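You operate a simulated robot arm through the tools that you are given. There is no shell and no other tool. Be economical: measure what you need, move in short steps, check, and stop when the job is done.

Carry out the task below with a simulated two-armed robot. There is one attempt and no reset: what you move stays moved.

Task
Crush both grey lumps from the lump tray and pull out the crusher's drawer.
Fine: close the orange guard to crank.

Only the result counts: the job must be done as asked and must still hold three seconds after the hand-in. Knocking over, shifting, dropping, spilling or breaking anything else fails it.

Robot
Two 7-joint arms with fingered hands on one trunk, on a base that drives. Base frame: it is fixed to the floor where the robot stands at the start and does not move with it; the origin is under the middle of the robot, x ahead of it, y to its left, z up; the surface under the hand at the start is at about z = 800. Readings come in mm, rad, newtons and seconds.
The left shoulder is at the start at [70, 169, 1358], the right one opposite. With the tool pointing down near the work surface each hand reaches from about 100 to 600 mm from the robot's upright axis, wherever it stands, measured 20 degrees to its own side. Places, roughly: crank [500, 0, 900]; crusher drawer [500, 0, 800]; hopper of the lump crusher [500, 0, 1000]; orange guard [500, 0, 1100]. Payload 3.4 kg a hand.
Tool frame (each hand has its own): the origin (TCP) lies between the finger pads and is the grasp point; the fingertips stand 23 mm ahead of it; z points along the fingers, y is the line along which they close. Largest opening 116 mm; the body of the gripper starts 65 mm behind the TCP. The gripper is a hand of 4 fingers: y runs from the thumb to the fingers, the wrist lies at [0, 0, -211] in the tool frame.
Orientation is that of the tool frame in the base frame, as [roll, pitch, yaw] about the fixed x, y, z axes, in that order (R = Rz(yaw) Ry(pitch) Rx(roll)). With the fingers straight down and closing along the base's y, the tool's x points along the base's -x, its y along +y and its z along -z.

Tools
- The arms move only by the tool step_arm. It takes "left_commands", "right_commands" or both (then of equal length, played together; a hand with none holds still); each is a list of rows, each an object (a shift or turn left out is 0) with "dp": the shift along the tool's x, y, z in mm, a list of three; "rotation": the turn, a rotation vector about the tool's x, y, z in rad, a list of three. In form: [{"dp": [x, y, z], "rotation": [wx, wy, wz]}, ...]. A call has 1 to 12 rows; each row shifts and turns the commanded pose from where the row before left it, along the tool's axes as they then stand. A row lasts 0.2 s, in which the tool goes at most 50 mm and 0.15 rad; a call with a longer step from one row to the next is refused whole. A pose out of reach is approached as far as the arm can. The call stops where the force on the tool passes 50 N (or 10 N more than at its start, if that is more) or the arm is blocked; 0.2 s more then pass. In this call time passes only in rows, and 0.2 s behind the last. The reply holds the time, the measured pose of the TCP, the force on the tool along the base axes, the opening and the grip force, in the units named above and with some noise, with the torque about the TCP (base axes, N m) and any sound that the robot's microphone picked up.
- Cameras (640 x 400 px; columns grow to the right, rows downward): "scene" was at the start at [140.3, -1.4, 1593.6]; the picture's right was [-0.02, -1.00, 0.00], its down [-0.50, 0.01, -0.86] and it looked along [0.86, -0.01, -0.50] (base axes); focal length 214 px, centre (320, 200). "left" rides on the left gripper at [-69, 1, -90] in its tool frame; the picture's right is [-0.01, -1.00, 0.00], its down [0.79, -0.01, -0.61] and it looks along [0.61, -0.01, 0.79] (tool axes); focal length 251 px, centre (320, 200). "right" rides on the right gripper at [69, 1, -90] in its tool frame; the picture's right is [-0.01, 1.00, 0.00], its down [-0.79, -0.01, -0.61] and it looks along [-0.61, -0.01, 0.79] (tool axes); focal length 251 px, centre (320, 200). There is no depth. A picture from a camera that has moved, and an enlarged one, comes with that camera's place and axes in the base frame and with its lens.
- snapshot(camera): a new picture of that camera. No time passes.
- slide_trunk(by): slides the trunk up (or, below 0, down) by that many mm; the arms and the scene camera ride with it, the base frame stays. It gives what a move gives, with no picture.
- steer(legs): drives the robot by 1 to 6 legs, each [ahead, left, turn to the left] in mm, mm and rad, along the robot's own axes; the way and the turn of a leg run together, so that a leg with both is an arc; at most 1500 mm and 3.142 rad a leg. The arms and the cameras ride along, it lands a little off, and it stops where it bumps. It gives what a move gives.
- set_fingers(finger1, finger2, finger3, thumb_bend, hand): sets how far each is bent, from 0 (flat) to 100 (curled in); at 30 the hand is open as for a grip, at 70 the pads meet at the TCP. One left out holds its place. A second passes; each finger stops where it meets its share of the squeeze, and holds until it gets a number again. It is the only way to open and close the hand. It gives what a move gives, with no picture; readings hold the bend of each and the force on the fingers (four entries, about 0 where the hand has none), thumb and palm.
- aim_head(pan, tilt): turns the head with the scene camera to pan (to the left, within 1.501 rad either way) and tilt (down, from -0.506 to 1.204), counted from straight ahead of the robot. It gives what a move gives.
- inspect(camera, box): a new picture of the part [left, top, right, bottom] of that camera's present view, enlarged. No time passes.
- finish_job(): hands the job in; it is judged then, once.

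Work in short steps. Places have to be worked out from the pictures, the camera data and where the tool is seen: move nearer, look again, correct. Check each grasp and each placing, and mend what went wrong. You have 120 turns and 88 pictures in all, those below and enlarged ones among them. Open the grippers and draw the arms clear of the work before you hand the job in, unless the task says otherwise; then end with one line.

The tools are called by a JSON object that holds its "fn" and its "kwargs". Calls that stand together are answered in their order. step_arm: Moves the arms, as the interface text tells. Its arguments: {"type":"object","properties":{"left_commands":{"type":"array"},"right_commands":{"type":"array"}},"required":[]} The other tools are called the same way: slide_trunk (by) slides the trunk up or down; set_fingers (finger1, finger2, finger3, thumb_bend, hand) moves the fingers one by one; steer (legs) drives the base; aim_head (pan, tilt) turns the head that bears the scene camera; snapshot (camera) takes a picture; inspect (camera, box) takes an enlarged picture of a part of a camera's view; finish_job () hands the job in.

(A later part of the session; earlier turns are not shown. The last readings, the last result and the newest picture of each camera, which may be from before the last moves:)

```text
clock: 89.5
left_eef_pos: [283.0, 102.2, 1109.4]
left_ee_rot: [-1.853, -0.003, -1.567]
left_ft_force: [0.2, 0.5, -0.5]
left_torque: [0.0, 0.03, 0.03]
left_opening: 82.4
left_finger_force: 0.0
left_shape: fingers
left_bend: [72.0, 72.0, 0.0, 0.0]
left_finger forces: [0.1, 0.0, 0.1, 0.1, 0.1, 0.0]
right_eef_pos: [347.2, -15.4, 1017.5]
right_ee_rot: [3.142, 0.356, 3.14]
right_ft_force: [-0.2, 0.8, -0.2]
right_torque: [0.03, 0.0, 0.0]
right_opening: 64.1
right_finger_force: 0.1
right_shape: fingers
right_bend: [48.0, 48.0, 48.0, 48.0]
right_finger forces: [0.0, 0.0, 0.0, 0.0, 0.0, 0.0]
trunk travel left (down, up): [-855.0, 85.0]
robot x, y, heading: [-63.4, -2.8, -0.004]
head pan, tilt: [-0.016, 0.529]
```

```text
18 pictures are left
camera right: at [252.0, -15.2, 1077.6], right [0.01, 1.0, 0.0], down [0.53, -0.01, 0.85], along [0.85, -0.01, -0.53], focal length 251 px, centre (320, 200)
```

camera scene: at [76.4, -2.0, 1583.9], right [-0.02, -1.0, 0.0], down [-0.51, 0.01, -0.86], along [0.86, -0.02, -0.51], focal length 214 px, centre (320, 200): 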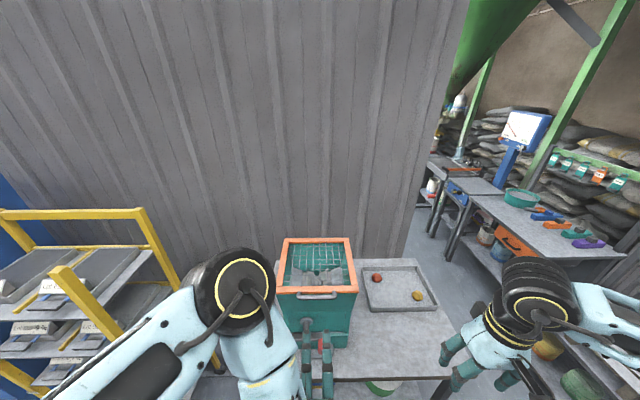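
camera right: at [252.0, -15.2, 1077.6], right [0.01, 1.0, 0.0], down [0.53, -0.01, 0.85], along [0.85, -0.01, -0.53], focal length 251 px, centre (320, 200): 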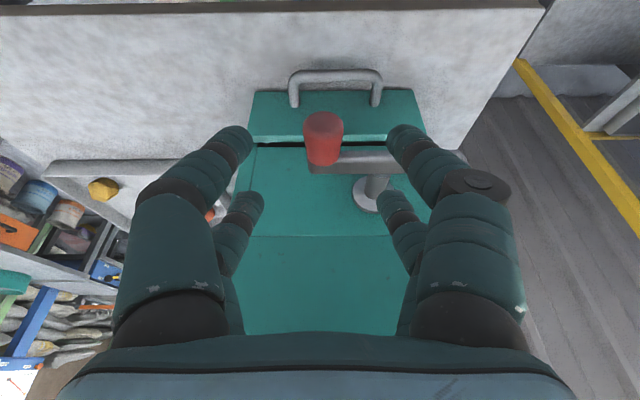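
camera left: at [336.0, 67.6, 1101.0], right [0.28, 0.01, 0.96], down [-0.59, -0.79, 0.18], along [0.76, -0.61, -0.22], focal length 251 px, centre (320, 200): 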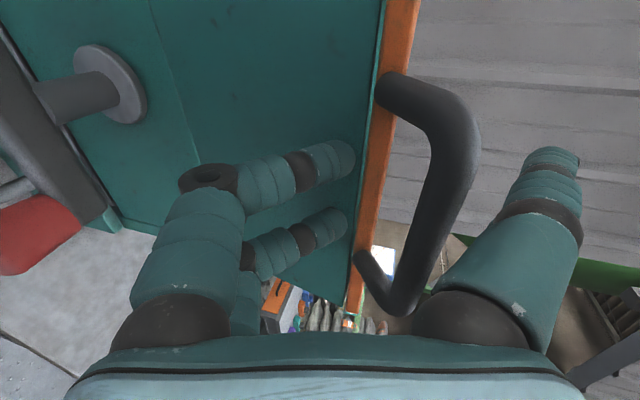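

The knob is at about (383,-14,943), straight along the tool axis ≈78 mm ahead; axle ≈(y 29, z 942). I advance onto it and close gently.

{"fn": "step_arm", "kwargs": {"right_commands": [{"dp": [0, 1, 20]}, {"dp": [0, 0, 20]}, {"dp": [0, 0, 20]}, {"dp": [0, 0, 16]}], "left_commands": [{"dp": [0, -30, -10]}, {"dp": [0, -30, -10]}, {"dp": [0, -30, -10]}, {"dp": [0, -30, 0]}]}}

{"fn": "set_fingers", "kwargs": {"hand": "right", "finger1": 68, "finger2": 68, "finger3": 68, "thumb_bend": 68}}

{"fn": "snapshot", "kwargs": {"camera": "right"}}

```text
clock: 90.4
left_eef_pos: [289.4, 56.9, 1167.3]
left_ee_rot: [-1.862, 0.002, -1.579]
left_ft_force: [0.2, 0.8, -0.4]
left_torque: [0.02, -0.02, -0.04]
left_opening: 82.4
left_finger_force: 0.1
left_shape: fingers
left_bend: [72.0, 72.0, 0.0, 0.0]
left_finger forces: [0.0, 0.0, 0.0, 0.0, 0.0, 0.0]
left hand out of reach, approached as far as the arm can: row 1, 2, 3, 4
right_eef_pos: [364.2, -12.0, 973.0]
right_ee_rot: [3.118, 0.378, 3.138]
right_ft_force: [-26.3, -3.1, 39.2]
right_torque: [1.51, -0.57, 1.0]
right_opening: 63.7
right_finger_force: 23.7
right_shape: fingers
right_bend: [48.0, 66.0, 48.0, 48.0]
right_finger forces: [0.0, 46.8, 0.0, 0.0, 0.0, 0.1]
trunk travel left (down, up): [-855.0, 85.0]
robot x, y, heading: [-66.7, 1.5, 0.001]
head pan, tilt: [-0.016, 0.529]
stopped in row 4 (right hand): the force on the tool passed its limit at 56 N (the readings are from after the stop); the commanded pose is now the measured one
```

```text
clock: 91.4
left_eef_pos: [288.3, 58.1, 1165.4]
left_ee_rot: [-1.861, -0.001, -1.579]
left_ft_force: [-0.6, 0.1, -0.2]
left_torque: [0.02, -0.03, 0.01]
left_opening: 82.5
left_finger_force: 0.0
left_shape: fingers
left_bend: [72.0, 72.0, 0.0, 0.0]
left_finger forces: [0.0, 0.1, 0.0, 0.1, 0.0, 0.0]
right_eef_pos: [365.1, -13.1, 970.1]
right_ee_rot: [3.125, 0.377, 3.136]
right_ft_force: [-22.1, 3.7, 39.2]
right_torque: [1.6, -0.62, 0.88]
right_opening: 7.0
right_finger_force: 23.0
right_shape: fingers
right_bend: [68.0, 72.0, 67.0, 68.0]
right_finger forces: [0.4, 43.2, 0.5, 0.1, 1.0, 0.1]
trunk travel left (down, up): [-855.0, 85.0]
robot x, y, heading: [-65.5, -2.8, -0.004]
head pan, tilt: [-0.016, 0.529]
```

```text
17 pictures are left
camera right: at [268.2, -12.6, 1029.5], right [0.01, 1.0, 0.02], down [0.51, -0.02, 0.86], along [0.86, 0.0, -0.51], focal length 251 px, centre (320, 200)
```

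right: 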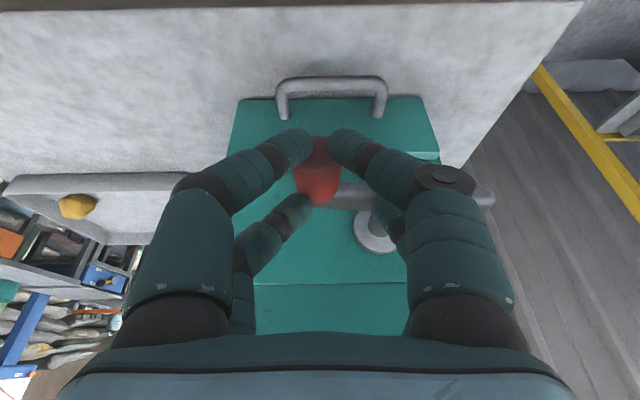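

A front finger landed on the crank arm. Better: point the right hand horizontally forward so its four fingers cage the knob end-on. I open and back off, and move the left arm forward and out of the way.

{"fn": "set_fingers", "kwargs": {"hand": "right", "finger1": 48, "finger2": 48, "finger3": 48, "thumb_bend": 48}}

{"fn": "step_arm", "kwargs": {"right_commands": [{"dp": [0, 0, -25]}, {"dp": [0, 0, -30]}, {"dp": [0, 0, -30]}, {"dp": [0, 0, 0]}, {"dp": [0, 0, 0]}, {"dp": [0, 0, 0]}, {"dp": [0, 0, 0]}], "left_commands": [{"dp": [-30, 0, 12]}, {"dp": [-35, 0, 12]}, {"dp": [-35, 0, 12]}, {"dp": [-35, 0, 12]}, {"dp": [-35, 0, 12]}, {"dp": [-35, 0, 0]}, {"dp": [-35, 0, 0]}]}}

{"fn": "steer", "kwargs": {"legs": [[-90, 0, 0]]}}

```text
clock: 92.4
left_eef_pos: [296.1, 57.5, 1163.3]
left_ee_rot: [-1.869, 0.003, -1.581]
left_ft_force: [0.1, 0.2, 0.4]
left_torque: [0.0, -0.03, 0.02]
left_opening: 82.4
left_finger_force: 0.0
left_shape: fingers
left_bend: [72.0, 72.0, 0.0, 0.0]
left_finger forces: [0.1, 0.1, 0.0, 0.1, 0.0, 0.1]
right_eef_pos: [372.3, -16.9, 964.4]
right_ee_rot: [3.133, 0.371, 3.133]
right_ft_force: [-6.9, -4.6, 10.2]
right_torque: [0.24, -0.08, 0.12]
right_opening: 63.5
right_finger_force: 4.7
right_shape: fingers
right_bend: [48.0, 58.0, 48.0, 48.0]
right_finger forces: [0.1, 10.3, 0.0, 0.1, 0.1, 0.0]
trunk travel left (down, up): [-855.0, 85.0]
robot x, y, heading: [-68.2, 0.2, -0.001]
head pan, tilt: [-0.016, 0.529]
```

```text
clock: 94.0
left_eef_pos: [367.7, 121.4, 1159.8]
left_ee_rot: [-1.871, 0.002, -1.578]
left_ft_force: [-0.4, 0.2, 0.2]
left_torque: [0.0, -0.02, 0.0]
left_opening: 82.5
left_finger_force: 0.0
left_shape: fingers
left_bend: [72.0, 72.0, 0.0, 0.0]
left_finger forces: [0.0, 0.1, 0.1, 0.0, 0.0, 0.1]
left hand out of reach, approached as far as the arm can: row 1, 2, 3, 4, 5, 6, 7
right_eef_pos: [342.1, -14.7, 1046.0]
right_ee_rot: [3.127, 0.369, 3.134]
right_ft_force: [-1.0, -1.1, -0.5]
right_torque: [-0.01, 0.0, -0.01]
right_opening: 63.8
right_finger_force: 0.1
right_shape: fingers
right_bend: [48.0, 48.0, 48.0, 48.0]
right_finger forces: [0.0, 0.1, 0.0, 0.0, 0.1, 0.0]
trunk travel left (down, up): [-855.0, 85.0]
robot x, y, heading: [-63.8, -1.1, -0.006]
head pan, tilt: [-0.016, 0.529]
```

```text
clock: 95.1
left_eef_pos: [282.3, 123.1, 1158.7]
left_ee_rot: [-1.873, 0.002, -1.578]
left_ft_force: [1.0, 0.2, 0.1]
left_torque: [0.01, -0.02, 0.03]
left_opening: 82.3
left_finger_force: 0.0
left_shape: fingers
left_bend: [72.0, 72.0, 0.0, 0.0]
left_finger forces: [0.0, 0.0, 0.0, 0.0, 0.1, 0.0]
right_eef_pos: [255.4, -14.9, 1042.9]
right_ee_rot: [3.129, 0.365, 3.136]
right_ft_force: [-0.1, -0.1, 0.2]
right_torque: [-0.03, -0.01, -0.03]
right_opening: 63.6
right_finger_force: 0.0
right_shape: fingers
right_bend: [48.0, 48.0, 48.0, 48.0]
right_finger forces: [0.0, 0.0, 0.0, 0.1, 0.0, 0.0]
trunk travel left (down, up): [-855.0, 85.0]
robot x, y, heading: [-160.4, 0.1, -0.003]
head pan, tilt: [-0.016, 0.529]
```

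Now both reorient: the left hand pitches down (to unfold), the right hand pitches up to horizontal.

{"fn": "step_arm", "kwargs": {"right_commands": [{"rotation": [0, -0.15, 0]}, {"rotation": [0, -0.15, 0]}, {"rotation": [0, -0.15, 0]}, {"rotation": [0, -0.15, 0]}, {"rotation": [0, -0.15, 0]}, {"rotation": [0, -0.15, 0]}, {"rotation": [0, -0.15, 0]}, {"rotation": [0, -0.15, 0]}], "left_commands": [{"rotation": [-0.15, 0, 0]}, {"rotation": [-0.15, 0, 0]}, {"rotation": [-0.15, 0, 0]}, {"rotation": [-0.15, 0, 0]}, {"rotation": [-0.15, 0, 0]}, {"rotation": [-0.15, 0, 0]}, {"rotation": [-0.15, 0, 0]}, {"rotation": [-0.15, 0, 0]}]}}

```text
clock: 96.9
left_eef_pos: [281.4, 119.0, 1157.1]
left_ee_rot: [-3.074, 0.003, -1.58]
left_ft_force: [0.6, 0.3, 0.1]
left_torque: [0.01, -0.03, -0.01]
left_opening: 82.4
left_finger_force: 0.2
left_shape: fingers
left_bend: [72.0, 72.0, 0.0, 0.0]
left_finger forces: [0.1, 0.1, 0.0, 0.0, 0.0, 0.1]
left hand out of reach, approached as far as the arm can: row 1
right_eef_pos: [389.9, -100.2, 1422.9]
right_ee_rot: [3.103, 1.53, 3.107]
right_ft_force: [0.1, 0.3, 0.7]
right_torque: [0.0, -0.03, 0.01]
right_opening: 63.7
right_finger_force: 0.1
right_shape: fingers
right_bend: [48.0, 48.0, 48.0, 48.0]
right_finger forces: [0.1, 0.1, 0.1, 0.0, 0.1, 0.0]
right hand out of reach, approached as far as the arm can: row 2, 3, 4, 5, 6, 7, 8
trunk travel left (down, up): [-855.0, 85.0]
robot x, y, heading: [-155.4, 0.9, -0.001]
head pan, tilt: [-0.016, 0.529]
```

Horizontal isn't reachable that low under the shoulder. I move the left hand out and up, then lower the trunk 300 mm so that the right shoulder is level with the crank.

{"fn": "step_arm", "kwargs": {"left_commands": [{"dp": [-20, 0, -25]}, {"dp": [-20, 0, -25]}, {"dp": [-20, 0, -25]}, {"dp": [-20, 0, -25]}, {"dp": [-20, 0, -25]}, {"dp": [-20, 0, -25]}, {"dp": [-20, 0, -25]}, {"dp": [-20, 0, -25]}]}}

{"fn": "slide_trunk", "kwargs": {"by": -330}}

{"fn": "step_arm", "kwargs": {"right_commands": [{"dp": [0, 0, 0]}]}}

```text
clock: 98.7
left_eef_pos: [269.8, 279.4, 1357.0]
left_ee_rot: [-3.07, 0.001, -1.578]
left_ft_force: [0.0, -0.4, -0.6]
left_torque: [-0.01, 0.02, 0.03]
left_opening: 82.3
left_finger_force: 0.1
left_shape: fingers
left_bend: [72.0, 72.0, 0.0, 0.0]
left_finger forces: [0.1, 0.0, 0.1, 0.0, 0.1, 0.0]
right_eef_pos: [388.9, -99.3, 1422.6]
right_ee_rot: [3.12, 1.533, 3.124]
right_ft_force: [-0.7, 0.3, 0.9]
right_torque: [0.04, 0.02, -0.03]
right_opening: 63.4
right_finger_force: 0.1
right_shape: fingers
right_bend: [48.0, 48.0, 48.0, 48.0]
right_finger forces: [0.0, 0.0, 0.1, 0.0, 0.0, 0.1]
trunk travel left (down, up): [-855.0, 85.0]
robot x, y, heading: [-157.8, 2.1, -0.001]
head pan, tilt: [-0.016, 0.529]
```

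```text
clock: 102.0
left_eef_pos: [270.4, 278.3, 1025.4]
left_ee_rot: [-3.07, 0.001, -1.576]
left_ft_force: [1.2, 0.0, -0.4]
left_torque: [0.02, -0.02, -0.01]
left_opening: 82.3
left_finger_force: 0.1
left_shape: fingers
left_bend: [72.0, 72.0, 0.0, 0.0]
left_finger forces: [0.0, 0.0, 0.0, 0.0, 0.0, 0.0]
right_eef_pos: [390.0, -99.7, 1092.1]
right_ee_rot: [3.114, 1.531, 3.116]
right_ft_force: [0.1, -0.1, 0.2]
right_torque: [0.03, -0.01, 0.03]
right_opening: 63.6
right_finger_force: 0.1
right_shape: fingers
right_bend: [48.0, 48.0, 48.0, 48.0]
right_finger forces: [0.1, 0.0, 0.0, 0.1, 0.0, 0.0]
trunk travel left (down, up): [-525.0, 415.0]
robot x, y, heading: [-156.6, 5.3, -0.002]
head pan, tilt: [-0.016, 0.529]
```

```text
clock: 102.3
left_eef_pos: [271.4, 278.4, 1026.7]
left_ee_rot: [-3.069, 0.001, -1.579]
left_ft_force: [-0.1, -0.2, -0.3]
left_torque: [0.02, 0.06, -0.02]
left_opening: 82.2
left_finger_force: 0.1
left_shape: fingers
left_bend: [72.0, 72.0, 0.0, 0.0]
left_finger forces: [0.0, 0.1, 0.0, 0.1, 0.0, 0.0]
right_eef_pos: [389.2, -98.8, 1091.8]
right_ee_rot: [3.114, 1.53, 3.119]
right_ft_force: [0.1, 0.3, 1.0]
right_torque: [-0.01, 0.01, 0.02]
right_opening: 63.8
right_finger_force: 0.1
right_shape: fingers
right_bend: [48.0, 48.0, 48.0, 48.0]
right_finger forces: [0.1, 0.0, 0.0, 0.0, 0.0, 0.0]
trunk travel left (down, up): [-525.0, 415.0]
robot x, y, heading: [-158.9, 2.9, 0.0]
head pan, tilt: [-0.016, 0.529]
```

Now I move the right hand to a hover point in front of the knob (≈(320,-14,943)).

{"fn": "step_arm", "kwargs": {"right_commands": [{"dp": [30, 17, -14]}, {"dp": [30, 17, -14]}, {"dp": [30, 17, -14]}, {"dp": [30, 17, -14]}, {"dp": [29, 17, -14]}]}}

{"fn": "snapshot", "kwargs": {"camera": "right"}}

```text
clock: 103.5
left_eef_pos: [270.9, 278.0, 1025.2]
left_ee_rot: [-3.069, 0.003, -1.577]
left_ft_force: [0.6, -0.6, 0.2]
left_torque: [-0.01, -0.03, 0.0]
left_opening: 82.7
left_finger_force: 0.1
left_shape: fingers
left_bend: [72.0, 72.0, 0.0, 0.0]
left_finger forces: [0.1, 0.0, 0.0, 0.0, 0.0, 0.1]
right_eef_pos: [302.9, -48.7, 1089.9]
right_ee_rot: [-3.048, 1.521, -3.042]
right_ft_force: [0.0, -0.5, 0.4]
right_torque: [0.01, 0.01, -0.04]
right_opening: 63.8
right_finger_force: 0.1
right_shape: fingers
right_bend: [48.0, 48.0, 48.0, 48.0]
right_finger forces: [0.0, 0.0, 0.1, 0.0, 0.0, 0.0]
right hand out of reach, approached as far as the arm can: row 1, 2, 3, 4, 5
trunk travel left (down, up): [-525.0, 415.0]
robot x, y, heading: [-159.3, -0.9, -0.006]
head pan, tilt: [-0.016, 0.529]
```

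```text
16 pictures are left
camera right: at [210.2, -48.9, 1025.8], right [-0.01, 1.0, 0.0], down [-0.57, -0.01, 0.82], along [0.82, 0.0, 0.57], focal length 251 px, centre (320, 200)
```

right: 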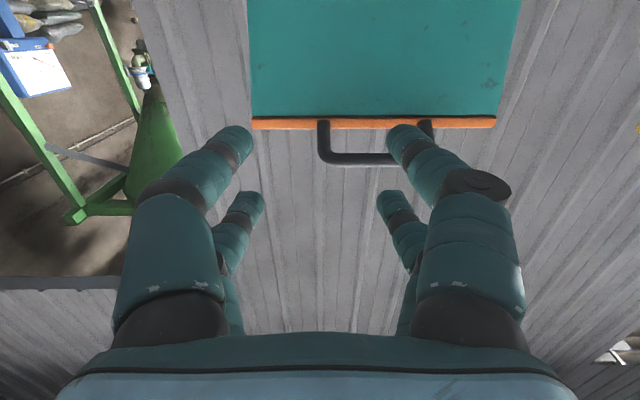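

The hand is level now, but the wrist can't go lower relative to the shoulder; I lower the trunk by another 150 mm.

{"fn": "slide_trunk", "kwargs": {"by": -160}}

{"fn": "step_arm", "kwargs": {"right_commands": [{"dp": [0, 12, 0]}, {"dp": [0, 12, 0]}, {"dp": [0, 10, 0]}]}}

{"fn": "snapshot", "kwargs": {"camera": "right"}}

```text
clock: 105.4
left_eef_pos: [270.7, 276.7, 866.7]
left_ee_rot: [-3.071, 0.001, -1.577]
left_ft_force: [0.7, 1.1, -0.7]
left_torque: [-0.02, 0.02, -0.01]
left_opening: 82.5
left_finger_force: 0.1
left_shape: fingers
left_bend: [72.0, 72.0, 0.0, 0.0]
left_finger forces: [0.0, 0.0, 0.1, 0.0, 0.0, 0.0]
right_eef_pos: [304.5, -50.2, 929.0]
right_ee_rot: [-3.053, 1.522, -3.047]
right_ft_force: [0.1, -0.7, -0.6]
right_torque: [0.0, 0.0, 0.0]
right_opening: 63.6
right_finger_force: 0.1
right_shape: fingers
right_bend: [48.0, 48.0, 48.0, 48.0]
right_finger forces: [0.0, 0.1, 0.0, 0.0, 0.0, 0.1]
trunk travel left (down, up): [-365.0, 575.0]
robot x, y, heading: [-150.9, 2.9, -0.001]
head pan, tilt: [-0.016, 0.529]
```

```text
clock: 106.2
left_eef_pos: [270.5, 278.7, 866.1]
left_ee_rot: [-3.07, 0.002, -1.578]
left_ft_force: [-0.1, 0.4, 1.3]
left_torque: [-0.03, -0.01, 0.01]
left_opening: 82.2
left_finger_force: 0.0
left_shape: fingers
left_bend: [72.0, 72.0, 0.0, 0.0]
left_finger forces: [0.1, 0.0, 0.0, 0.1, 0.1, 0.1]
right_eef_pos: [302.8, -16.9, 934.9]
right_ee_rot: [-2.994, 1.514, -2.985]
right_ft_force: [-0.5, -0.3, 0.1]
right_torque: [0.02, -0.04, 0.01]
right_opening: 64.0
right_finger_force: 0.1
right_shape: fingers
right_bend: [48.0, 48.0, 48.0, 48.0]
right_finger forces: [0.0, 0.1, 0.0, 0.1, 0.0, 0.0]
right hand out of reach, approached as far as the arm can: row 2, 3
trunk travel left (down, up): [-365.0, 575.0]
robot x, y, heading: [-157.5, -4.0, 0.003]
head pan, tilt: [-0.016, 0.529]
```

```text
15 pictures are left
camera right: at [209.8, -17.0, 871.8], right [-0.01, 1.0, 0.0], down [-0.56, -0.01, 0.83], along [0.83, 0.01, 0.56], focal length 251 px, centre (320, 200)
```

right: 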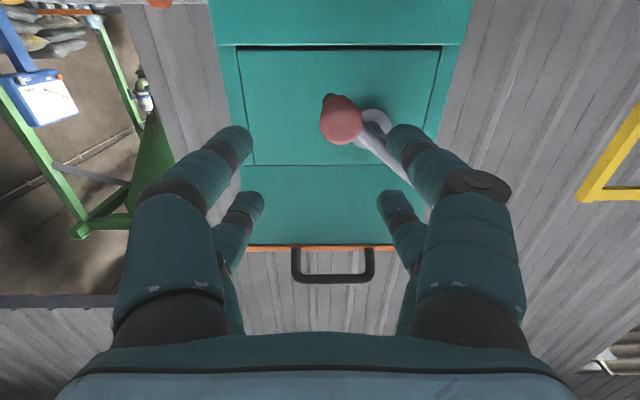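

The arm is simply too folded. The knob is now at about (375,-1,916) with axle (33,943), R≈44. I back the robot 200 mm and extend the arm by the same.

{"fn": "steer", "kwargs": {"legs": [[-200, 0, 0]]}}

{"fn": "step_arm", "kwargs": {"right_commands": [{"dp": [5, 3, 40]}, {"dp": [5, 3, 40]}, {"dp": [5, 3, 40]}, {"dp": [3, 3, 40]}, {"dp": [0, 3, 40]}]}}

{"fn": "snapshot", "kwargs": {"camera": "right"}}

```text
clock: 107.8
left_eef_pos: [69.9, 278.3, 865.7]
left_ee_rot: [-3.071, 0.001, -1.578]
left_ft_force: [0.0, -0.4, -0.1]
left_torque: [-0.03, 0.0, -0.01]
left_opening: 82.4
left_finger_force: 0.1
left_shape: fingers
left_bend: [72.0, 72.0, 0.0, 0.0]
left_finger forces: [0.0, 0.0, 0.1, 0.0, 0.0, 0.0]
right_eef_pos: [100.8, -18.1, 935.6]
right_ee_rot: [-3.0, 1.514, -2.994]
right_ft_force: [0.2, -0.6, 0.3]
right_torque: [-0.02, -0.01, 0.01]
right_opening: 63.9
right_finger_force: 0.0
right_shape: fingers
right_bend: [48.0, 48.0, 48.0, 48.0]
right_finger forces: [0.0, 0.0, 0.0, 0.0, 0.0, 0.0]
trunk travel left (down, up): [-365.0, 575.0]
robot x, y, heading: [-360.2, -0.5, -0.002]
head pan, tilt: [-0.016, 0.529]
```

```text
clock: 109.0
left_eef_pos: [70.1, 277.9, 864.8]
left_ee_rot: [-3.071, 0.002, -1.581]
left_ft_force: [0.7, -0.2, 0.3]
left_torque: [-0.02, 0.0, 0.0]
left_opening: 82.3
left_finger_force: 0.3
left_shape: fingers
left_bend: [72.0, 72.0, 0.0, 0.0]
left_finger forces: [0.0, 0.0, 0.0, 0.0, 0.0, 0.0]
right_eef_pos: [300.7, -6.9, 935.3]
right_ee_rot: [-2.975, 1.51, -2.967]
right_ft_force: [-0.6, 0.4, 0.0]
right_torque: [0.04, -0.05, -0.03]
right_opening: 63.7
right_finger_force: 0.1
right_shape: fingers
right_bend: [48.0, 48.0, 48.0, 48.0]
right_finger forces: [0.0, 0.1, 0.0, 0.0, 0.0, 0.0]
right hand out of reach, approached as far as the arm can: row 1, 2, 3, 4
trunk travel left (down, up): [-365.0, 575.0]
robot x, y, heading: [-358.3, -0.2, -0.008]
head pan, tilt: [-0.016, 0.529]
```

```text
14 pictures are left
camera right: at [206.7, -7.2, 872.1], right [-0.01, 1.0, 0.0], down [-0.56, 0.0, 0.83], along [0.83, 0.01, 0.56], focal length 251 px, centre (320, 200)
```

right: 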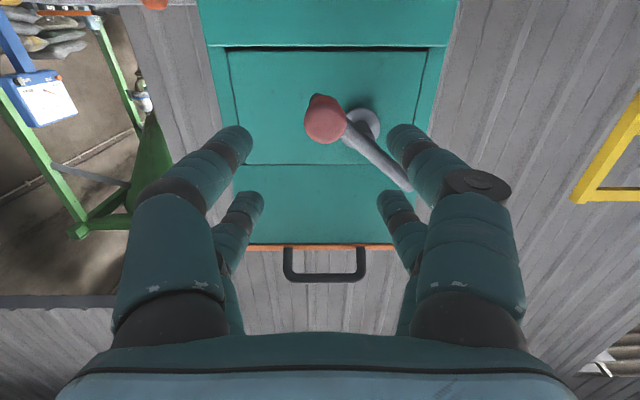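

The arm has room now. I align to the knob axis (y≈-2, z≈917).

{"fn": "step_arm", "kwargs": {"right_commands": [{"dp": [8, 3, 5]}, {"dp": [8, 2, 5]}]}}

```text
clock: 109.6
left_eef_pos: [70.3, 278.3, 866.0]
left_ee_rot: [-3.069, 0.0, -1.58]
left_ft_force: [0.2, -0.4, 0.5]
left_torque: [-0.01, -0.02, -0.01]
left_opening: 82.4
left_finger_force: 0.1
left_shape: fingers
left_bend: [72.0, 72.0, 0.0, 0.0]
left_finger forces: [0.0, 0.0, 0.0, 0.0, 0.1, 0.0]
right_eef_pos: [311.0, -3.0, 931.3]
right_ee_rot: [-2.967, 1.505, -2.962]
right_ft_force: [-0.1, -0.8, 0.2]
right_torque: [0.02, -0.03, 0.0]
right_opening: 64.0
right_finger_force: 0.0
right_shape: fingers
right_bend: [48.0, 48.0, 48.0, 48.0]
right_finger forces: [0.1, 0.1, 0.0, 0.0, 0.0, 0.0]
right hand out of reach, approached as far as the arm can: row 1, 2
trunk travel left (down, up): [-365.0, 575.0]
robot x, y, heading: [-359.3, 4.5, -0.006]
head pan, tilt: [-0.016, 0.529]
```

The wrist needs to be above the shoulder for this pose, so I lower the trunk 65 mm and realign.

{"fn": "slide_trunk", "kwargs": {"by": -65}}

{"fn": "step_arm", "kwargs": {"right_commands": [{"dp": [-25, 0, 0]}, {"dp": [-25, 0, 0]}]}}

```text
clock: 110.6
left_eef_pos: [69.6, 278.0, 801.5]
left_ee_rot: [-3.069, 0.001, -1.58]
left_ft_force: [-0.1, -0.3, 0.3]
left_torque: [0.0, 0.01, 0.02]
left_opening: 82.4
left_finger_force: 0.1
left_shape: fingers
left_bend: [72.0, 72.0, 0.0, 0.0]
left_finger forces: [0.0, 0.0, 0.0, 0.0, 0.1, 0.0]
right_eef_pos: [310.8, -3.9, 865.7]
right_ee_rot: [-2.969, 1.505, -2.961]
right_ft_force: [0.2, 0.3, -0.2]
right_torque: [-0.03, 0.01, 0.0]
right_opening: 63.9
right_finger_force: 0.0
right_shape: fingers
right_bend: [48.0, 48.0, 48.0, 48.0]
right_finger forces: [0.1, 0.1, 0.0, 0.0, 0.1, 0.0]
trunk travel left (down, up): [-300.0, 640.0]
robot x, y, heading: [-359.2, -1.4, -0.003]
head pan, tilt: [-0.016, 0.529]
```

```text
clock: 111.2
left_eef_pos: [70.1, 277.7, 800.2]
left_ee_rot: [-3.07, 0.001, -1.58]
left_ft_force: [-0.6, 0.3, -0.4]
left_torque: [0.05, -0.03, 0.02]
left_opening: 82.5
left_finger_force: 0.1
left_shape: fingers
left_bend: [72.0, 72.0, 0.0, 0.0]
left_finger forces: [0.0, 0.0, 0.0, 0.0, 0.0, 0.0]
right_eef_pos: [312.9, -4.2, 916.8]
right_ee_rot: [-2.97, 1.505, -2.962]
right_ft_force: [-0.1, -0.7, -0.2]
right_torque: [-0.01, 0.01, 0.01]
right_opening: 63.5
right_finger_force: 0.1
right_shape: fingers
right_bend: [48.0, 48.0, 48.0, 48.0]
right_finger forces: [0.0, 0.0, 0.1, 0.0, 0.1, 0.0]
trunk travel left (down, up): [-300.0, 640.0]
robot x, y, heading: [-359.0, -2.9, -0.004]
head pan, tilt: [-0.016, 0.529]
```

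Aligned. I advance 56 mm so the fingers surround the knob lengthwise, then close partially.

{"fn": "step_arm", "kwargs": {"right_commands": [{"dp": [-2, 1, 28]}, {"dp": [-2, 1, 26]}]}}

{"fn": "set_fingers", "kwargs": {"hand": "right", "finger1": 64, "finger2": 64, "finger3": 64, "thumb_bend": 64}}

{"fn": "snapshot", "kwargs": {"camera": "right"}}

```text
clock: 111.8
left_eef_pos: [69.7, 278.7, 801.6]
left_ee_rot: [-3.068, 0.001, -1.579]
left_ft_force: [-0.3, 0.2, 0.5]
left_torque: [0.01, -0.02, -0.01]
left_opening: 82.5
left_finger_force: 0.0
left_shape: fingers
left_bend: [72.0, 72.0, 0.0, 0.0]
left_finger forces: [0.0, 0.0, 0.1, 0.0, 0.0, 0.0]
right_eef_pos: [369.1, 1.8, 917.4]
right_ee_rot: [-2.962, 1.505, -2.957]
right_ft_force: [0.3, -0.8, 0.0]
right_torque: [0.02, -0.01, -0.03]
right_opening: 63.8
right_finger_force: 0.0
right_shape: fingers
right_bend: [48.0, 48.0, 48.0, 48.0]
right_finger forces: [0.0, 0.0, 0.1, 0.0, 0.0, 0.0]
trunk travel left (down, up): [-300.0, 640.0]
robot x, y, heading: [-357.9, 1.9, -0.0]
head pan, tilt: [-0.016, 0.529]
```

```text
clock: 112.8
left_eef_pos: [69.1, 278.5, 800.9]
left_ee_rot: [-3.069, 0.001, -1.579]
left_ft_force: [-0.7, 0.5, -0.6]
left_torque: [0.01, 0.02, 0.02]
left_opening: 82.8
left_finger_force: 0.1
left_shape: fingers
left_bend: [72.0, 72.0, 0.0, 0.0]
left_finger forces: [0.0, 0.0, 0.0, 0.1, 0.0, 0.0]
right_eef_pos: [368.0, 2.7, 916.4]
right_ee_rot: [-2.951, 1.504, -2.941]
right_ft_force: [0.8, 5.4, 0.1]
right_torque: [-0.14, 0.04, 0.06]
right_opening: 18.1
right_finger_force: 2.9
right_shape: fingers
right_bend: [64.0, 56.0, 62.0, 64.0]
right_finger forces: [0.1, 4.9, 0.9, 0.0, 0.0, 0.1]
trunk travel left (down, up): [-300.0, 640.0]
robot x, y, heading: [-354.3, -0.6, -0.004]
head pan, tilt: [-0.016, 0.529]
```

```text
13 pictures are left
camera right: at [274.4, 1.0, 853.8], right [-0.01, 1.0, 0.0], down [-0.55, 0.0, 0.83], along [0.83, 0.01, 0.55], focal length 251 px, centre (320, 200)
```

right: 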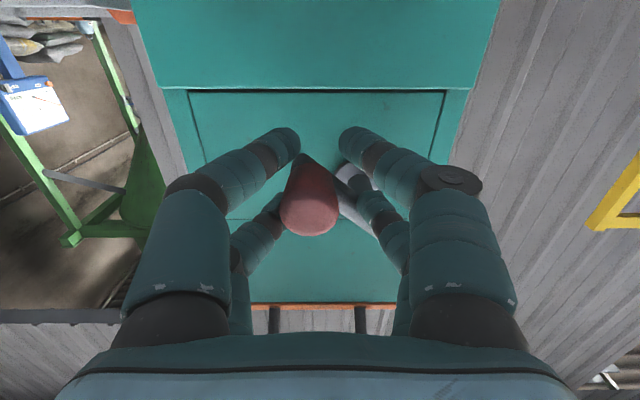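

The four fingers cage the knob. I try the first 90° of the turn (clockwise from the robot's view: down and to the left).

{"fn": "step_arm", "kwargs": {"right_commands": [{"dp": [14, 17.9, 0]}, {"dp": [3.2, 22.6, 0]}, {"dp": [-8.6, 21.1, 0]}]}}

{"fn": "snapshot", "kwargs": {"camera": "right"}}

```text
clock: 113.6
left_eef_pos: [71.5, 276.0, 799.6]
left_ee_rot: [-3.073, 0.001, -1.582]
left_ft_force: [0.1, 0.1, 0.5]
left_torque: [0.04, 0.0, 0.0]
left_opening: 82.5
left_finger_force: 0.0
left_shape: fingers
left_bend: [72.0, 72.0, 0.0, 0.0]
left_finger forces: [0.0, 0.0, 0.0, 0.0, 0.0, 0.0]
right_eef_pos: [369.2, 59.1, 903.0]
right_ee_rot: [-3.009, 1.5, -3.001]
right_ft_force: [-4.4, -7.8, -12.1]
right_torque: [0.48, 0.18, -0.25]
right_opening: 17.8
right_finger_force: 5.5
right_shape: fingers
right_bend: [64.0, 64.0, 55.0, 64.0]
right_finger forces: [0.0, 0.0, 10.0, 0.0, 0.0, 0.0]
trunk travel left (down, up): [-300.0, 640.0]
robot x, y, heading: [-357.5, -1.8, -0.003]
head pan, tilt: [-0.016, 0.529]
```

```text
12 pictures are left
camera right: at [274.3, 59.0, 841.0], right [-0.01, 1.0, 0.0], down [-0.55, 0.0, 0.84], along [0.84, 0.0, 0.55], focal length 251 px, centre (320, 200)
```

right: 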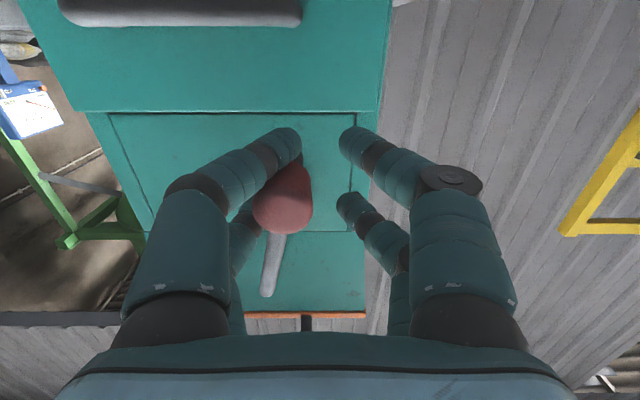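

The crank turns: knob at the bottom, pushed along. I continue up the left side and over the top.

{"fn": "step_arm", "kwargs": {"right_commands": [{"dp": [-17.9, 14, 0]}, {"dp": [-22.6, 3.2, 0]}, {"dp": [-21.1, -8.6, 0]}]}}

{"fn": "step_arm", "kwargs": {"right_commands": [{"dp": [-14, -17.9, 0]}, {"dp": [-3.2, -22.6, 0]}, {"dp": [8.6, -21.1, 0]}]}}

{"fn": "snapshot", "kwargs": {"camera": "right"}}

```text
clock: 114.1
left_eef_pos: [72.0, 275.9, 800.2]
left_ee_rot: [-3.071, 0.005, -1.581]
left_ft_force: [-0.2, 0.5, -0.1]
left_torque: [-0.01, -0.01, -0.03]
left_opening: 82.7
left_finger_force: 0.0
left_shape: fingers
left_bend: [72.0, 72.0, 0.0, 0.0]
left_finger forces: [0.0, 0.1, 0.0, 0.0, 0.0, 0.0]
right_eef_pos: [371.7, 73.1, 917.0]
right_ee_rot: [-3.13, 1.484, -3.128]
right_ft_force: [3.1, -5.3, -13.9]
right_torque: [0.8, 0.33, 0.02]
right_opening: 17.8
right_finger_force: 12.3
right_shape: fingers
right_bend: [64.0, 62.0, 53.0, 64.0]
right_finger forces: [0.0, 4.6, 20.0, 0.1, 0.0, 0.0]
trunk travel left (down, up): [-300.0, 640.0]
robot x, y, heading: [-357.1, 1.3, -0.004]
head pan, tilt: [-0.016, 0.529]
stopped in row 2 (right hand): the force on the tool passed its limit at 66 N (the readings are from after the stop); the commanded pose is now the measured one
```

```text
clock: 114.5
left_eef_pos: [72.8, 277.0, 798.2]
left_ee_rot: [-3.074, 0.002, -1.579]
left_ft_force: [-0.2, 0.9, 0.6]
left_torque: [-0.02, 0.01, 0.04]
left_opening: 82.4
left_finger_force: 0.0
left_shape: fingers
left_bend: [72.0, 72.0, 0.0, 0.0]
left_finger forces: [0.1, 0.0, 0.1, 0.0, 0.0, 0.0]
right_eef_pos: [372.1, 63.9, 918.5]
right_ee_rot: [3.135, 1.466, -3.141]
right_ft_force: [-2.9, -0.2, -22.4]
right_torque: [0.62, 0.42, -0.18]
right_opening: 17.5
right_finger_force: 13.7
right_shape: fingers
right_bend: [64.0, 59.0, 57.0, 64.0]
right_finger forces: [0.1, 3.9, 22.9, 0.0, 0.0, 0.1]
trunk travel left (down, up): [-300.0, 640.0]
robot x, y, heading: [-356.5, 1.7, -0.003]
head pan, tilt: [-0.016, 0.529]
stopped in row 2 (right hand): the force on the tool passed its limit at 59 N (the readings are from after the stop); the commanded pose is now the measured one
```

```text
11 pictures are left
camera right: at [276.4, 64.6, 859.6], right [-0.01, 1.0, 0.01], down [-0.52, -0.01, 0.85], along [0.85, 0.0, 0.52], focal length 251 px, centre (320, 200)
```

right: 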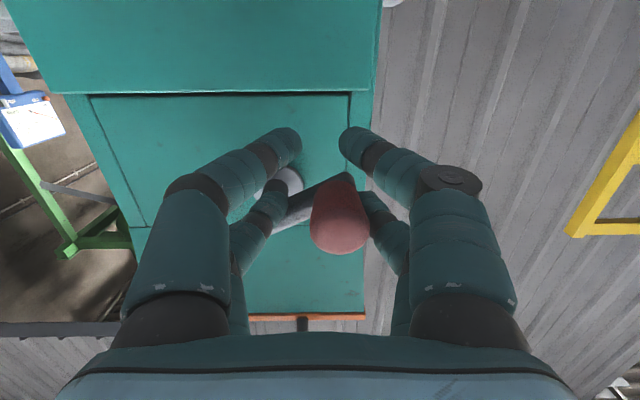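

One finger reached past the crank arm's plane and jammed near the hub. I recentre on the knob, retract 9 mm, and continue upwards along the left side.

{"fn": "step_arm", "kwargs": {"right_commands": [{"dp": [4, 0, -9]}, {"dp": [0, 9, 0]}, {"dp": [-19.5, 6.5, -2]}, {"dp": [-20.3, -3, -1]}]}}

{"fn": "snapshot", "kwargs": {"camera": "right"}}

```text
clock: 115.3
left_eef_pos: [71.0, 275.8, 799.3]
left_ee_rot: [-3.074, 0.0, -1.581]
left_ft_force: [-0.2, 0.6, 1.3]
left_torque: [-0.03, -0.02, -0.03]
left_opening: 82.3
left_finger_force: 0.1
left_shape: fingers
left_bend: [72.0, 72.0, 0.0, 0.0]
left_finger forces: [0.1, 0.0, 0.1, 0.0, 0.0, 0.0]
right_eef_pos: [361.5, 74.2, 921.1]
right_ee_rot: [3.087, 1.453, 3.087]
right_ft_force: [-2.9, -5.3, -13.2]
right_torque: [0.6, 0.36, -0.32]
right_opening: 17.8
right_finger_force: 9.0
right_shape: fingers
right_bend: [64.0, 63.0, 54.0, 64.0]
right_finger forces: [0.0, 1.3, 17.7, 0.0, 0.1, 0.0]
trunk travel left (down, up): [-300.0, 640.0]
robot x, y, heading: [-360.5, -0.6, -0.004]
head pan, tilt: [-0.016, 0.529]
stopped in row 3 (right hand): the force on the tool passed its limit at 64 N (the readings are from after the stop); the commanded pose is now the measured one
```

```text
10 pictures are left
camera right: at [264.6, 75.5, 863.6], right [0.0, 1.0, 0.02], down [-0.51, -0.01, 0.86], along [0.86, -0.01, 0.51], focal length 251 px, centre (320, 200)
```

right: 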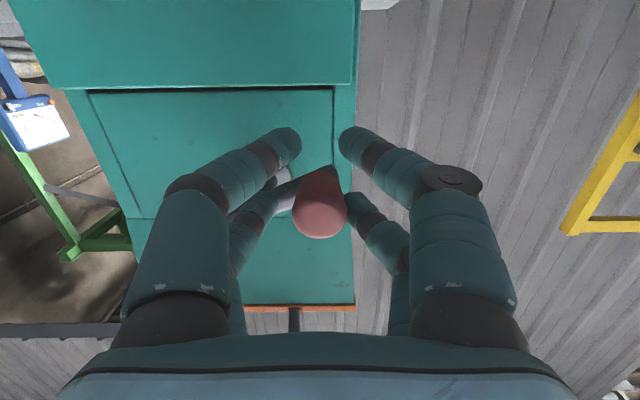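

I enlarge this view to see what blocks the motion.

{"fn": "inspect", "kwargs": {"camera": "right", "box": [220, 110, 400, 260]}}

```text
2.67 times, centred on (310, 185) of right
camera zoom: at [264.6, 75.5, 863.6], right [0.0, 1.0, 0.02], down [-0.51, -0.01, 0.86], along [0.86, -0.01, 0.51], focal length 670 px, centre (347, 240)
```

zoom: 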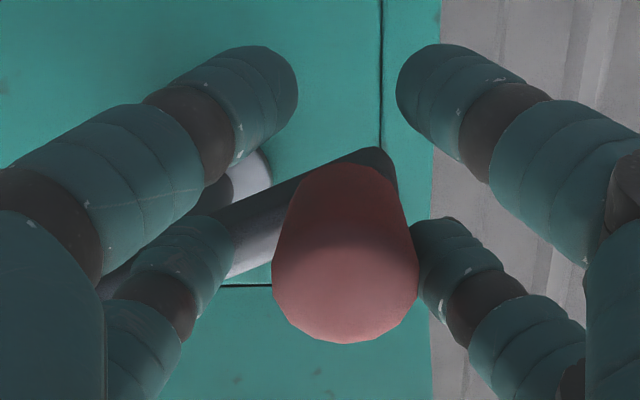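

The lower pair (finger 1, thumb) isn't touching the knob, so upward pushes go through one upper finger at a bad angle. I close the lower pair to wedge beneath the knob.

{"fn": "set_fingers", "kwargs": {"hand": "right", "finger1": 73, "finger2": 64, "finger3": 58, "thumb_bend": 73}}

{"fn": "step_arm", "kwargs": {"right_commands": [{"dp": [-8, 0, 0]}, {"dp": [-8, 2, 0]}]}}

```text
clock: 116.3
left_eef_pos: [71.3, 277.6, 799.4]
left_ee_rot: [-3.073, 0.003, -1.581]
left_ft_force: [1.0, -0.5, 0.3]
left_torque: [-0.01, 0.0, 0.0]
left_opening: 82.5
left_finger_force: 0.0
left_shape: fingers
left_bend: [72.0, 72.0, 0.0, 0.0]
left_finger forces: [0.1, 0.0, 0.0, 0.0, 0.1, 0.0]
right_eef_pos: [362.3, 75.9, 920.9]
right_ee_rot: [3.094, 1.454, 3.1]
right_ft_force: [-9.2, -3.8, -25.8]
right_torque: [1.05, 0.61, -0.44]
right_opening: 0.0
right_finger_force: 14.0
right_shape: fingers
right_bend: [72.0, 64.0, 53.0, 71.0]
right_finger forces: [0.0, 0.1, 27.6, 0.0, 0.0, 0.1]
trunk travel left (down, up): [-300.0, 640.0]
robot x, y, heading: [-357.6, -2.6, -0.001]
head pan, tilt: [-0.016, 0.529]
```

```text
clock: 116.6
left_eef_pos: [71.8, 276.5, 800.4]
left_ee_rot: [-3.071, 0.002, -1.58]
left_ft_force: [-0.5, -0.6, -0.7]
left_torque: [-0.02, 0.03, -0.01]
left_opening: 82.2
left_finger_force: 0.1
left_shape: fingers
left_bend: [72.0, 72.0, 0.0, 0.0]
left_finger forces: [0.1, 0.1, 0.1, 0.0, 0.0, 0.0]
right_eef_pos: [361.3, 76.6, 922.0]
right_ee_rot: [3.054, 1.442, 3.057]
right_ft_force: [-3.1, -2.1, -13.4]
right_torque: [0.55, 0.39, -0.21]
right_opening: 0.0
right_finger_force: 8.9
right_shape: fingers
right_bend: [72.0, 63.0, 52.0, 71.0]
right_finger forces: [0.0, 1.0, 17.3, 0.0, 0.1, 0.1]
trunk travel left (down, up): [-300.0, 640.0]
robot x, y, heading: [-357.9, -2.4, -0.007]
head pan, tilt: [-0.016, 0.529]
stopped in row 1 (right hand): the force on the tool passed its limit at 58 N (the readings are from after the stop); the commanded pose is now the measured one
```

Finger 3 is levering on the crank arm close to the axle. I change method: retract, close all fingers into a fist-like pusher, and follow behind the knob on the same circle.

{"fn": "step_arm", "kwargs": {"right_commands": [{"dp": [0, 0, -15]}, {"dp": [0, 0, -30], "rotation": [0, -0.05, 0]}]}}

{"fn": "set_fingers", "kwargs": {"hand": "right", "finger1": 72, "finger2": 72, "finger3": 72, "thumb_bend": 72}}

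{"fn": "step_arm", "kwargs": {"right_commands": [{"dp": [10, -20, 0]}, {"dp": [8, -20, 0]}]}}

{"fn": "snapshot", "kwargs": {"camera": "right"}}

```text
clock: 117.2
left_eef_pos: [69.6, 276.1, 801.5]
left_ee_rot: [-3.07, 0.002, -1.582]
left_ft_force: [0.0, 0.3, 0.4]
left_torque: [-0.02, -0.01, 0.02]
left_opening: 82.3
left_finger_force: 0.1
left_shape: fingers
left_bend: [72.0, 72.0, 0.0, 0.0]
left_finger forces: [0.1, 0.1, 0.0, 0.0, 0.1, 0.1]
right_eef_pos: [315.3, 75.7, 930.2]
right_ee_rot: [3.016, 1.501, 3.018]
right_ft_force: [-0.8, -0.5, 0.0]
right_torque: [0.0, 0.0, 0.0]
right_opening: 0.0
right_finger_force: 0.1
right_shape: fingers
right_bend: [72.0, 64.0, 57.0, 71.0]
right_finger forces: [0.0, 0.0, 0.0, 0.0, 0.0, 0.0]
trunk travel left (down, up): [-300.0, 640.0]
robot x, y, heading: [-361.0, -0.1, -0.009]
head pan, tilt: [-0.016, 0.529]
```

```text
clock: 118.2
left_eef_pos: [69.7, 276.6, 800.2]
left_ee_rot: [-3.069, 0.002, -1.58]
left_ft_force: [-0.1, -0.1, -0.6]
left_torque: [-0.02, -0.01, 0.02]
left_opening: 82.4
left_finger_force: 0.0
left_shape: fingers
left_bend: [72.0, 72.0, 0.0, 0.0]
left_finger forces: [0.1, 0.1, 0.0, 0.0, 0.1, 0.1]
right_eef_pos: [315.6, 76.8, 930.1]
right_ee_rot: [3.019, 1.501, 3.024]
right_ft_force: [-0.1, 0.3, 0.1]
right_torque: [0.0, 0.02, -0.03]
right_opening: 0.0
right_finger_force: 0.0
right_shape: fingers
right_bend: [71.0, 72.0, 71.0, 71.0]
right_finger forces: [0.1, 0.1, 0.1, 0.0, 0.0, 0.0]
trunk travel left (down, up): [-300.0, 640.0]
robot x, y, heading: [-357.8, 0.1, -0.006]
head pan, tilt: [-0.016, 0.529]
```

```text
clock: 118.8
left_eef_pos: [69.4, 275.8, 800.7]
left_ee_rot: [-3.069, 0.002, -1.581]
left_ft_force: [-0.5, 0.2, 0.8]
left_torque: [-0.04, 0.05, 0.03]
left_opening: 82.4
left_finger_force: 0.1
left_shape: fingers
left_bend: [72.0, 72.0, 0.0, 0.0]
left_finger forces: [0.1, 0.0, 0.0, 0.0, 0.0, 0.1]
right_eef_pos: [313.0, 36.9, 912.5]
right_ee_rot: [3.012, 1.499, 3.017]
right_ft_force: [-0.2, -0.2, 0.0]
right_torque: [-0.02, -0.01, -0.02]
right_opening: 0.0
right_finger_force: 0.1
right_shape: fingers
right_bend: [71.0, 72.0, 71.0, 71.0]
right_finger forces: [0.1, 0.0, 0.1, 0.0, 0.0, 0.1]
trunk travel left (down, up): [-300.0, 640.0]
robot x, y, heading: [-359.4, -1.5, -0.006]
head pan, tilt: [-0.016, 0.529]
```

```text
8 pictures are left
camera right: at [218.9, 37.7, 850.3], right [0.0, 1.0, 0.02], down [-0.55, -0.02, 0.84], along [0.84, -0.01, 0.55], focal length 251 px, centre (320, 200)
```

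right: 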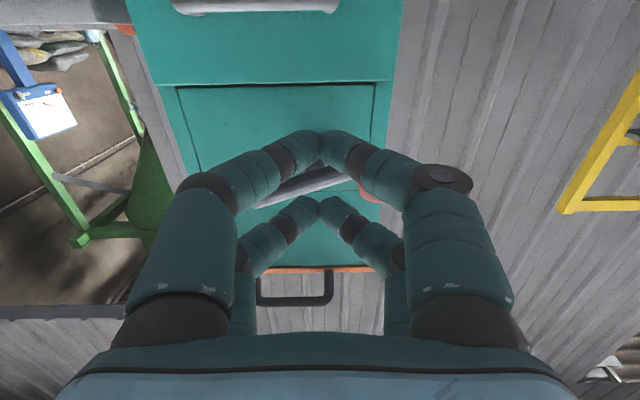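

The knob sits at the left, about (77,941). I place the closed fist beneath and behind it (68,901), advance in, and start pushing it up and around.

{"fn": "step_arm", "kwargs": {"right_commands": [{"dp": [5, 16, 0]}, {"dp": [4, 15, 0]}, {"dp": [0, 0, 24]}, {"dp": [0, 0, 24]}]}}

{"fn": "step_arm", "kwargs": {"right_commands": [{"dp": [-18.6, 14.2, 0]}, {"dp": [-22.8, 5.1, 0]}, {"dp": [-22.8, -5.1, 0]}, {"dp": [-18.6, -14.2, 0]}]}}

{"fn": "snapshot", "kwargs": {"camera": "right"}}

```text
clock: 119.8
left_eef_pos: [70.6, 277.5, 801.0]
left_ee_rot: [-3.069, 0.002, -1.58]
left_ft_force: [-0.1, 0.8, -0.3]
left_torque: [-0.01, 0.01, 0.03]
left_opening: 82.6
left_finger_force: 0.0
left_shape: fingers
left_bend: [72.0, 72.0, 0.0, 0.0]
left_finger forces: [0.0, 0.1, 0.0, 0.0, 0.0, 0.1]
right_eef_pos: [361.0, 67.9, 900.5]
right_ee_rot: [3.023, 1.5, 3.029]
right_ft_force: [-2.1, -0.1, -1.4]
right_torque: [-0.02, -0.02, 0.01]
right_opening: 0.3
right_finger_force: 0.2
right_shape: fingers
right_bend: [71.0, 72.0, 71.0, 71.0]
right_finger forces: [0.0, 0.0, 0.1, 0.0, 0.1, 0.1]
trunk travel left (down, up): [-300.0, 640.0]
robot x, y, heading: [-360.3, 0.3, -0.003]
head pan, tilt: [-0.016, 0.529]
```

```text
clock: 120.7
left_eef_pos: [67.9, 276.7, 802.3]
left_ee_rot: [-3.068, 0.0, -1.581]
left_ft_force: [-0.2, 0.4, 0.2]
left_torque: [0.0, -0.02, 0.01]
left_opening: 82.2
left_finger_force: 0.1
left_shape: fingers
left_bend: [72.0, 72.0, 0.0, 0.0]
left_finger forces: [0.0, 0.0, 0.1, 0.0, 0.0, 0.0]
right_eef_pos: [364.9, 78.7, 961.9]
right_ee_rot: [2.977, 1.488, 2.979]
right_ft_force: [0.5, 0.4, 0.2]
right_torque: [0.02, 0.03, -0.03]
right_opening: 0.0
right_finger_force: 0.1
right_shape: fingers
right_bend: [71.0, 72.0, 71.0, 71.0]
right_finger forces: [0.0, 0.0, 0.1, 0.0, 0.0, 0.0]
trunk travel left (down, up): [-300.0, 640.0]
robot x, y, heading: [-359.2, -1.4, -0.005]
head pan, tilt: [-0.016, 0.529]
stopped in row 4 (right hand): the force on the tool passed its limit at 63 N (the readings are from after the stop); the commanded pose is now the measured one
```

```text
7 pictures are left
camera right: at [269.6, 80.5, 901.6], right [0.0, 1.0, 0.02], down [-0.54, -0.02, 0.84], along [0.84, -0.01, 0.54], focal length 251 px, centre (320, 200)
```

right: 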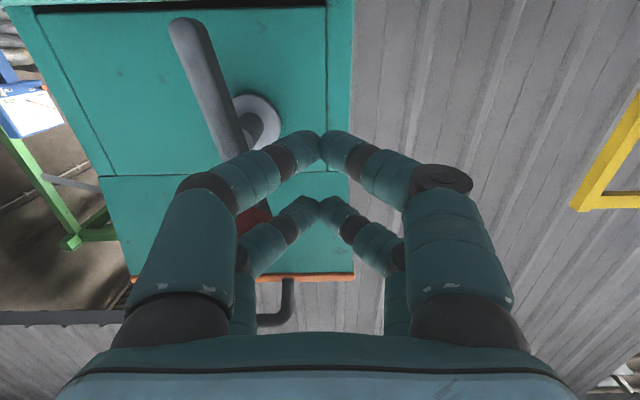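

The crank went over the top freely (knob ≈(45,980)); the stop was an impact spike from moving fast. I continue behind it in smaller, slower steps.

{"fn": "step_arm", "kwargs": {"right_commands": [{"dp": [-11.8, -6.7, -0.5]}, {"dp": [-9.7, -9.5, 0]}, {"dp": [-6.9, -11.7, 0]}, {"dp": [-3.6, -13.1, 0]}, {"dp": [-0.1, -13.5, 0]}, {"dp": [3.4, -13.2, 0]}, {"dp": [6.7, -11.8, 0]}, {"dp": [9.5, -9.7, 0]}]}}

```text
clock: 122.5
left_eef_pos: [71.4, 276.1, 799.7]
left_ee_rot: [-3.071, 0.002, -1.585]
left_ft_force: [0.5, 0.3, -0.1]
left_torque: [0.03, 0.01, -0.01]
left_opening: 82.1
left_finger_force: 0.0
left_shape: fingers
left_bend: [72.0, 72.0, 0.0, 0.0]
left_finger forces: [0.0, 0.0, 0.0, 0.0, 0.1, 0.0]
right_eef_pos: [364.9, -14.0, 971.6]
right_ee_rot: [2.975, 1.483, 2.97]
right_ft_force: [1.3, -0.2, 2.1]
right_torque: [0.01, -0.02, 0.02]
right_opening: 0.0
right_finger_force: 0.0
right_shape: fingers
right_bend: [71.0, 71.0, 72.0, 72.0]
right_finger forces: [0.0, 0.0, 0.1, 0.1, 0.0, 0.0]
trunk travel left (down, up): [-300.0, 640.0]
robot x, y, heading: [-360.6, 1.1, -0.013]
head pan, tilt: [-0.016, 0.529]
```

No resistance: the crank follows. I continue the circle down the right side and through the bottom.

{"fn": "step_arm", "kwargs": {"right_commands": [{"dp": [9, -1, 0]}, {"dp": [13.1, -3.6, 0]}, {"dp": [13.5, -0.1, 0]}, {"dp": [13.2, 3.4, 0]}, {"dp": [11.8, 6.7, 0]}, {"dp": [9.7, 9.5, 0]}, {"dp": [6.9, 11.7, 0]}, {"dp": [3.6, 13.1, 0]}, {"dp": [0.1, 13.5, 0]}, {"dp": [-3.4, 13.2, 0]}, {"dp": [-6.7, 11.8, 0]}, {"dp": [-9.5, 9.7, 0]}]}}

{"fn": "snapshot", "kwargs": {"camera": "right"}}

```text
clock: 125.1
left_eef_pos: [70.8, 277.3, 801.1]
left_ee_rot: [-3.071, 0.003, -1.583]
left_ft_force: [0.5, -0.9, 0.9]
left_torque: [0.0, 0.0, 0.0]
left_opening: 82.2
left_finger_force: 0.0
left_shape: fingers
left_bend: [72.0, 72.0, 0.0, 0.0]
left_finger forces: [0.0, 0.1, 0.0, 0.0, 0.1, 0.1]
right_eef_pos: [362.0, 76.1, 911.5]
right_ee_rot: [2.969, 1.486, 2.97]
right_ft_force: [1.0, -0.5, -3.2]
right_torque: [0.02, 0.09, -0.03]
right_opening: 0.0
right_finger_force: 2.3
right_shape: fingers
right_bend: [71.0, 72.0, 71.0, 72.0]
right_finger forces: [0.1, 4.1, 0.0, 0.1, 0.1, 0.1]
trunk travel left (down, up): [-300.0, 640.0]
robot x, y, heading: [-360.1, -1.8, -0.005]
head pan, tilt: [-0.016, 0.529]
```

```text
6 pictures are left
camera right: at [265.8, 78.3, 850.7], right [0.0, 1.0, 0.02], down [-0.54, -0.02, 0.84], along [0.84, -0.01, 0.54], focal length 251 px, centre (320, 200)
```

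right: 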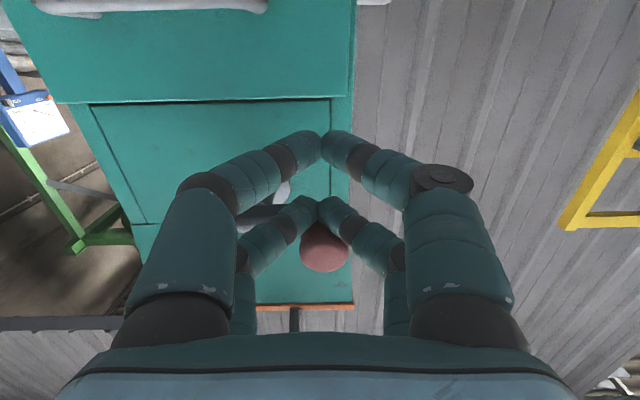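

One full turn works this way. I repeat with the same circle for a further turn (no pictures needed unless forces show).

{"fn": "step_arm", "kwargs": {"right_commands": [{"dp": [-11.7, 6.9, 0]}, {"dp": [-13.1, 3.6, 0]}, {"dp": [-13.5, 0.1, 0]}, {"dp": [-13.2, -3.4, 0]}, {"dp": [-11.8, -6.7, 0]}, {"dp": [-9.7, -9.5, 0]}, {"dp": [-6.9, -11.7, 0]}, {"dp": [-3.6, -13.1, 0]}, {"dp": [-0.1, -13.5, 0]}, {"dp": [3.4, -13.2, 0]}, {"dp": [6.7, -11.8, 0]}, {"dp": [9.5, -9.7, 0]}]}}

{"fn": "step_arm", "kwargs": {"right_commands": [{"dp": [11.7, -6.9, 0]}, {"dp": [13.1, -3.6, 0]}, {"dp": [13.5, -0.1, 0]}, {"dp": [13.2, 3.4, 0]}, {"dp": [11.8, 6.7, 0]}, {"dp": [9.7, 9.5, 0]}, {"dp": [6.9, 11.7, 0]}, {"dp": [3.6, 13.1, 0]}, {"dp": [0.1, 13.5, 0]}, {"dp": [-3.4, 13.2, 0]}, {"dp": [-6.7, 11.8, 0]}, {"dp": [-9.5, 9.7, 0]}]}}

```text
clock: 126.2
left_eef_pos: [69.2, 277.7, 801.0]
left_ee_rot: [-3.068, 0.0, -1.582]
left_ft_force: [-0.6, -0.1, 0.5]
left_torque: [-0.05, -0.03, -0.01]
left_opening: 82.3
left_finger_force: 0.2
left_shape: fingers
left_bend: [72.0, 72.0, 0.0, 0.0]
left_finger forces: [0.0, 0.1, 0.1, 0.1, 0.1, 0.1]
right_eef_pos: [363.9, 82.4, 962.8]
right_ee_rot: [2.959, 1.477, 2.961]
right_ft_force: [0.1, 0.3, 0.3]
right_torque: [-0.01, 0.02, 0.01]
right_opening: 0.0
right_finger_force: 0.0
right_shape: fingers
right_bend: [71.0, 72.0, 71.0, 72.0]
right_finger forces: [0.0, 0.0, 0.1, 0.0, 0.1, 0.1]
trunk travel left (down, up): [-300.0, 640.0]
robot x, y, heading: [-358.4, 3.2, -0.004]
head pan, tilt: [-0.016, 0.529]
stopped in row 5 (right hand): the force on the tool passed its limit at 54 N (the readings are from after the stop); the commanded pose is now the measured one
```

```text
clock: 128.8
left_eef_pos: [70.2, 275.6, 800.2]
left_ee_rot: [-3.069, 0.002, -1.582]
left_ft_force: [0.5, 0.2, -0.4]
left_torque: [0.03, 0.03, 0.0]
left_opening: 82.6
left_finger_force: 0.1
left_shape: fingers
left_bend: [72.0, 72.0, 0.0, 0.0]
left_finger forces: [0.0, 0.0, 0.0, 0.0, 0.0, 0.0]
right_eef_pos: [350.7, 122.1, 884.9]
right_ee_rot: [2.952, 1.476, 2.952]
right_ft_force: [0.4, -0.1, -0.4]
right_torque: [-0.01, -0.02, -0.02]
right_opening: 0.0
right_finger_force: 0.0
right_shape: fingers
right_bend: [71.0, 72.0, 71.0, 72.0]
right_finger forces: [0.0, 0.0, 0.0, 0.0, 0.0, 0.1]
right hand out of reach, approached as far as the arm can: row 9, 10, 11, 12
trunk travel left (down, up): [-300.0, 640.0]
robot x, y, heading: [-360.9, -3.3, -0.009]
head pan, tilt: [-0.016, 0.529]
```

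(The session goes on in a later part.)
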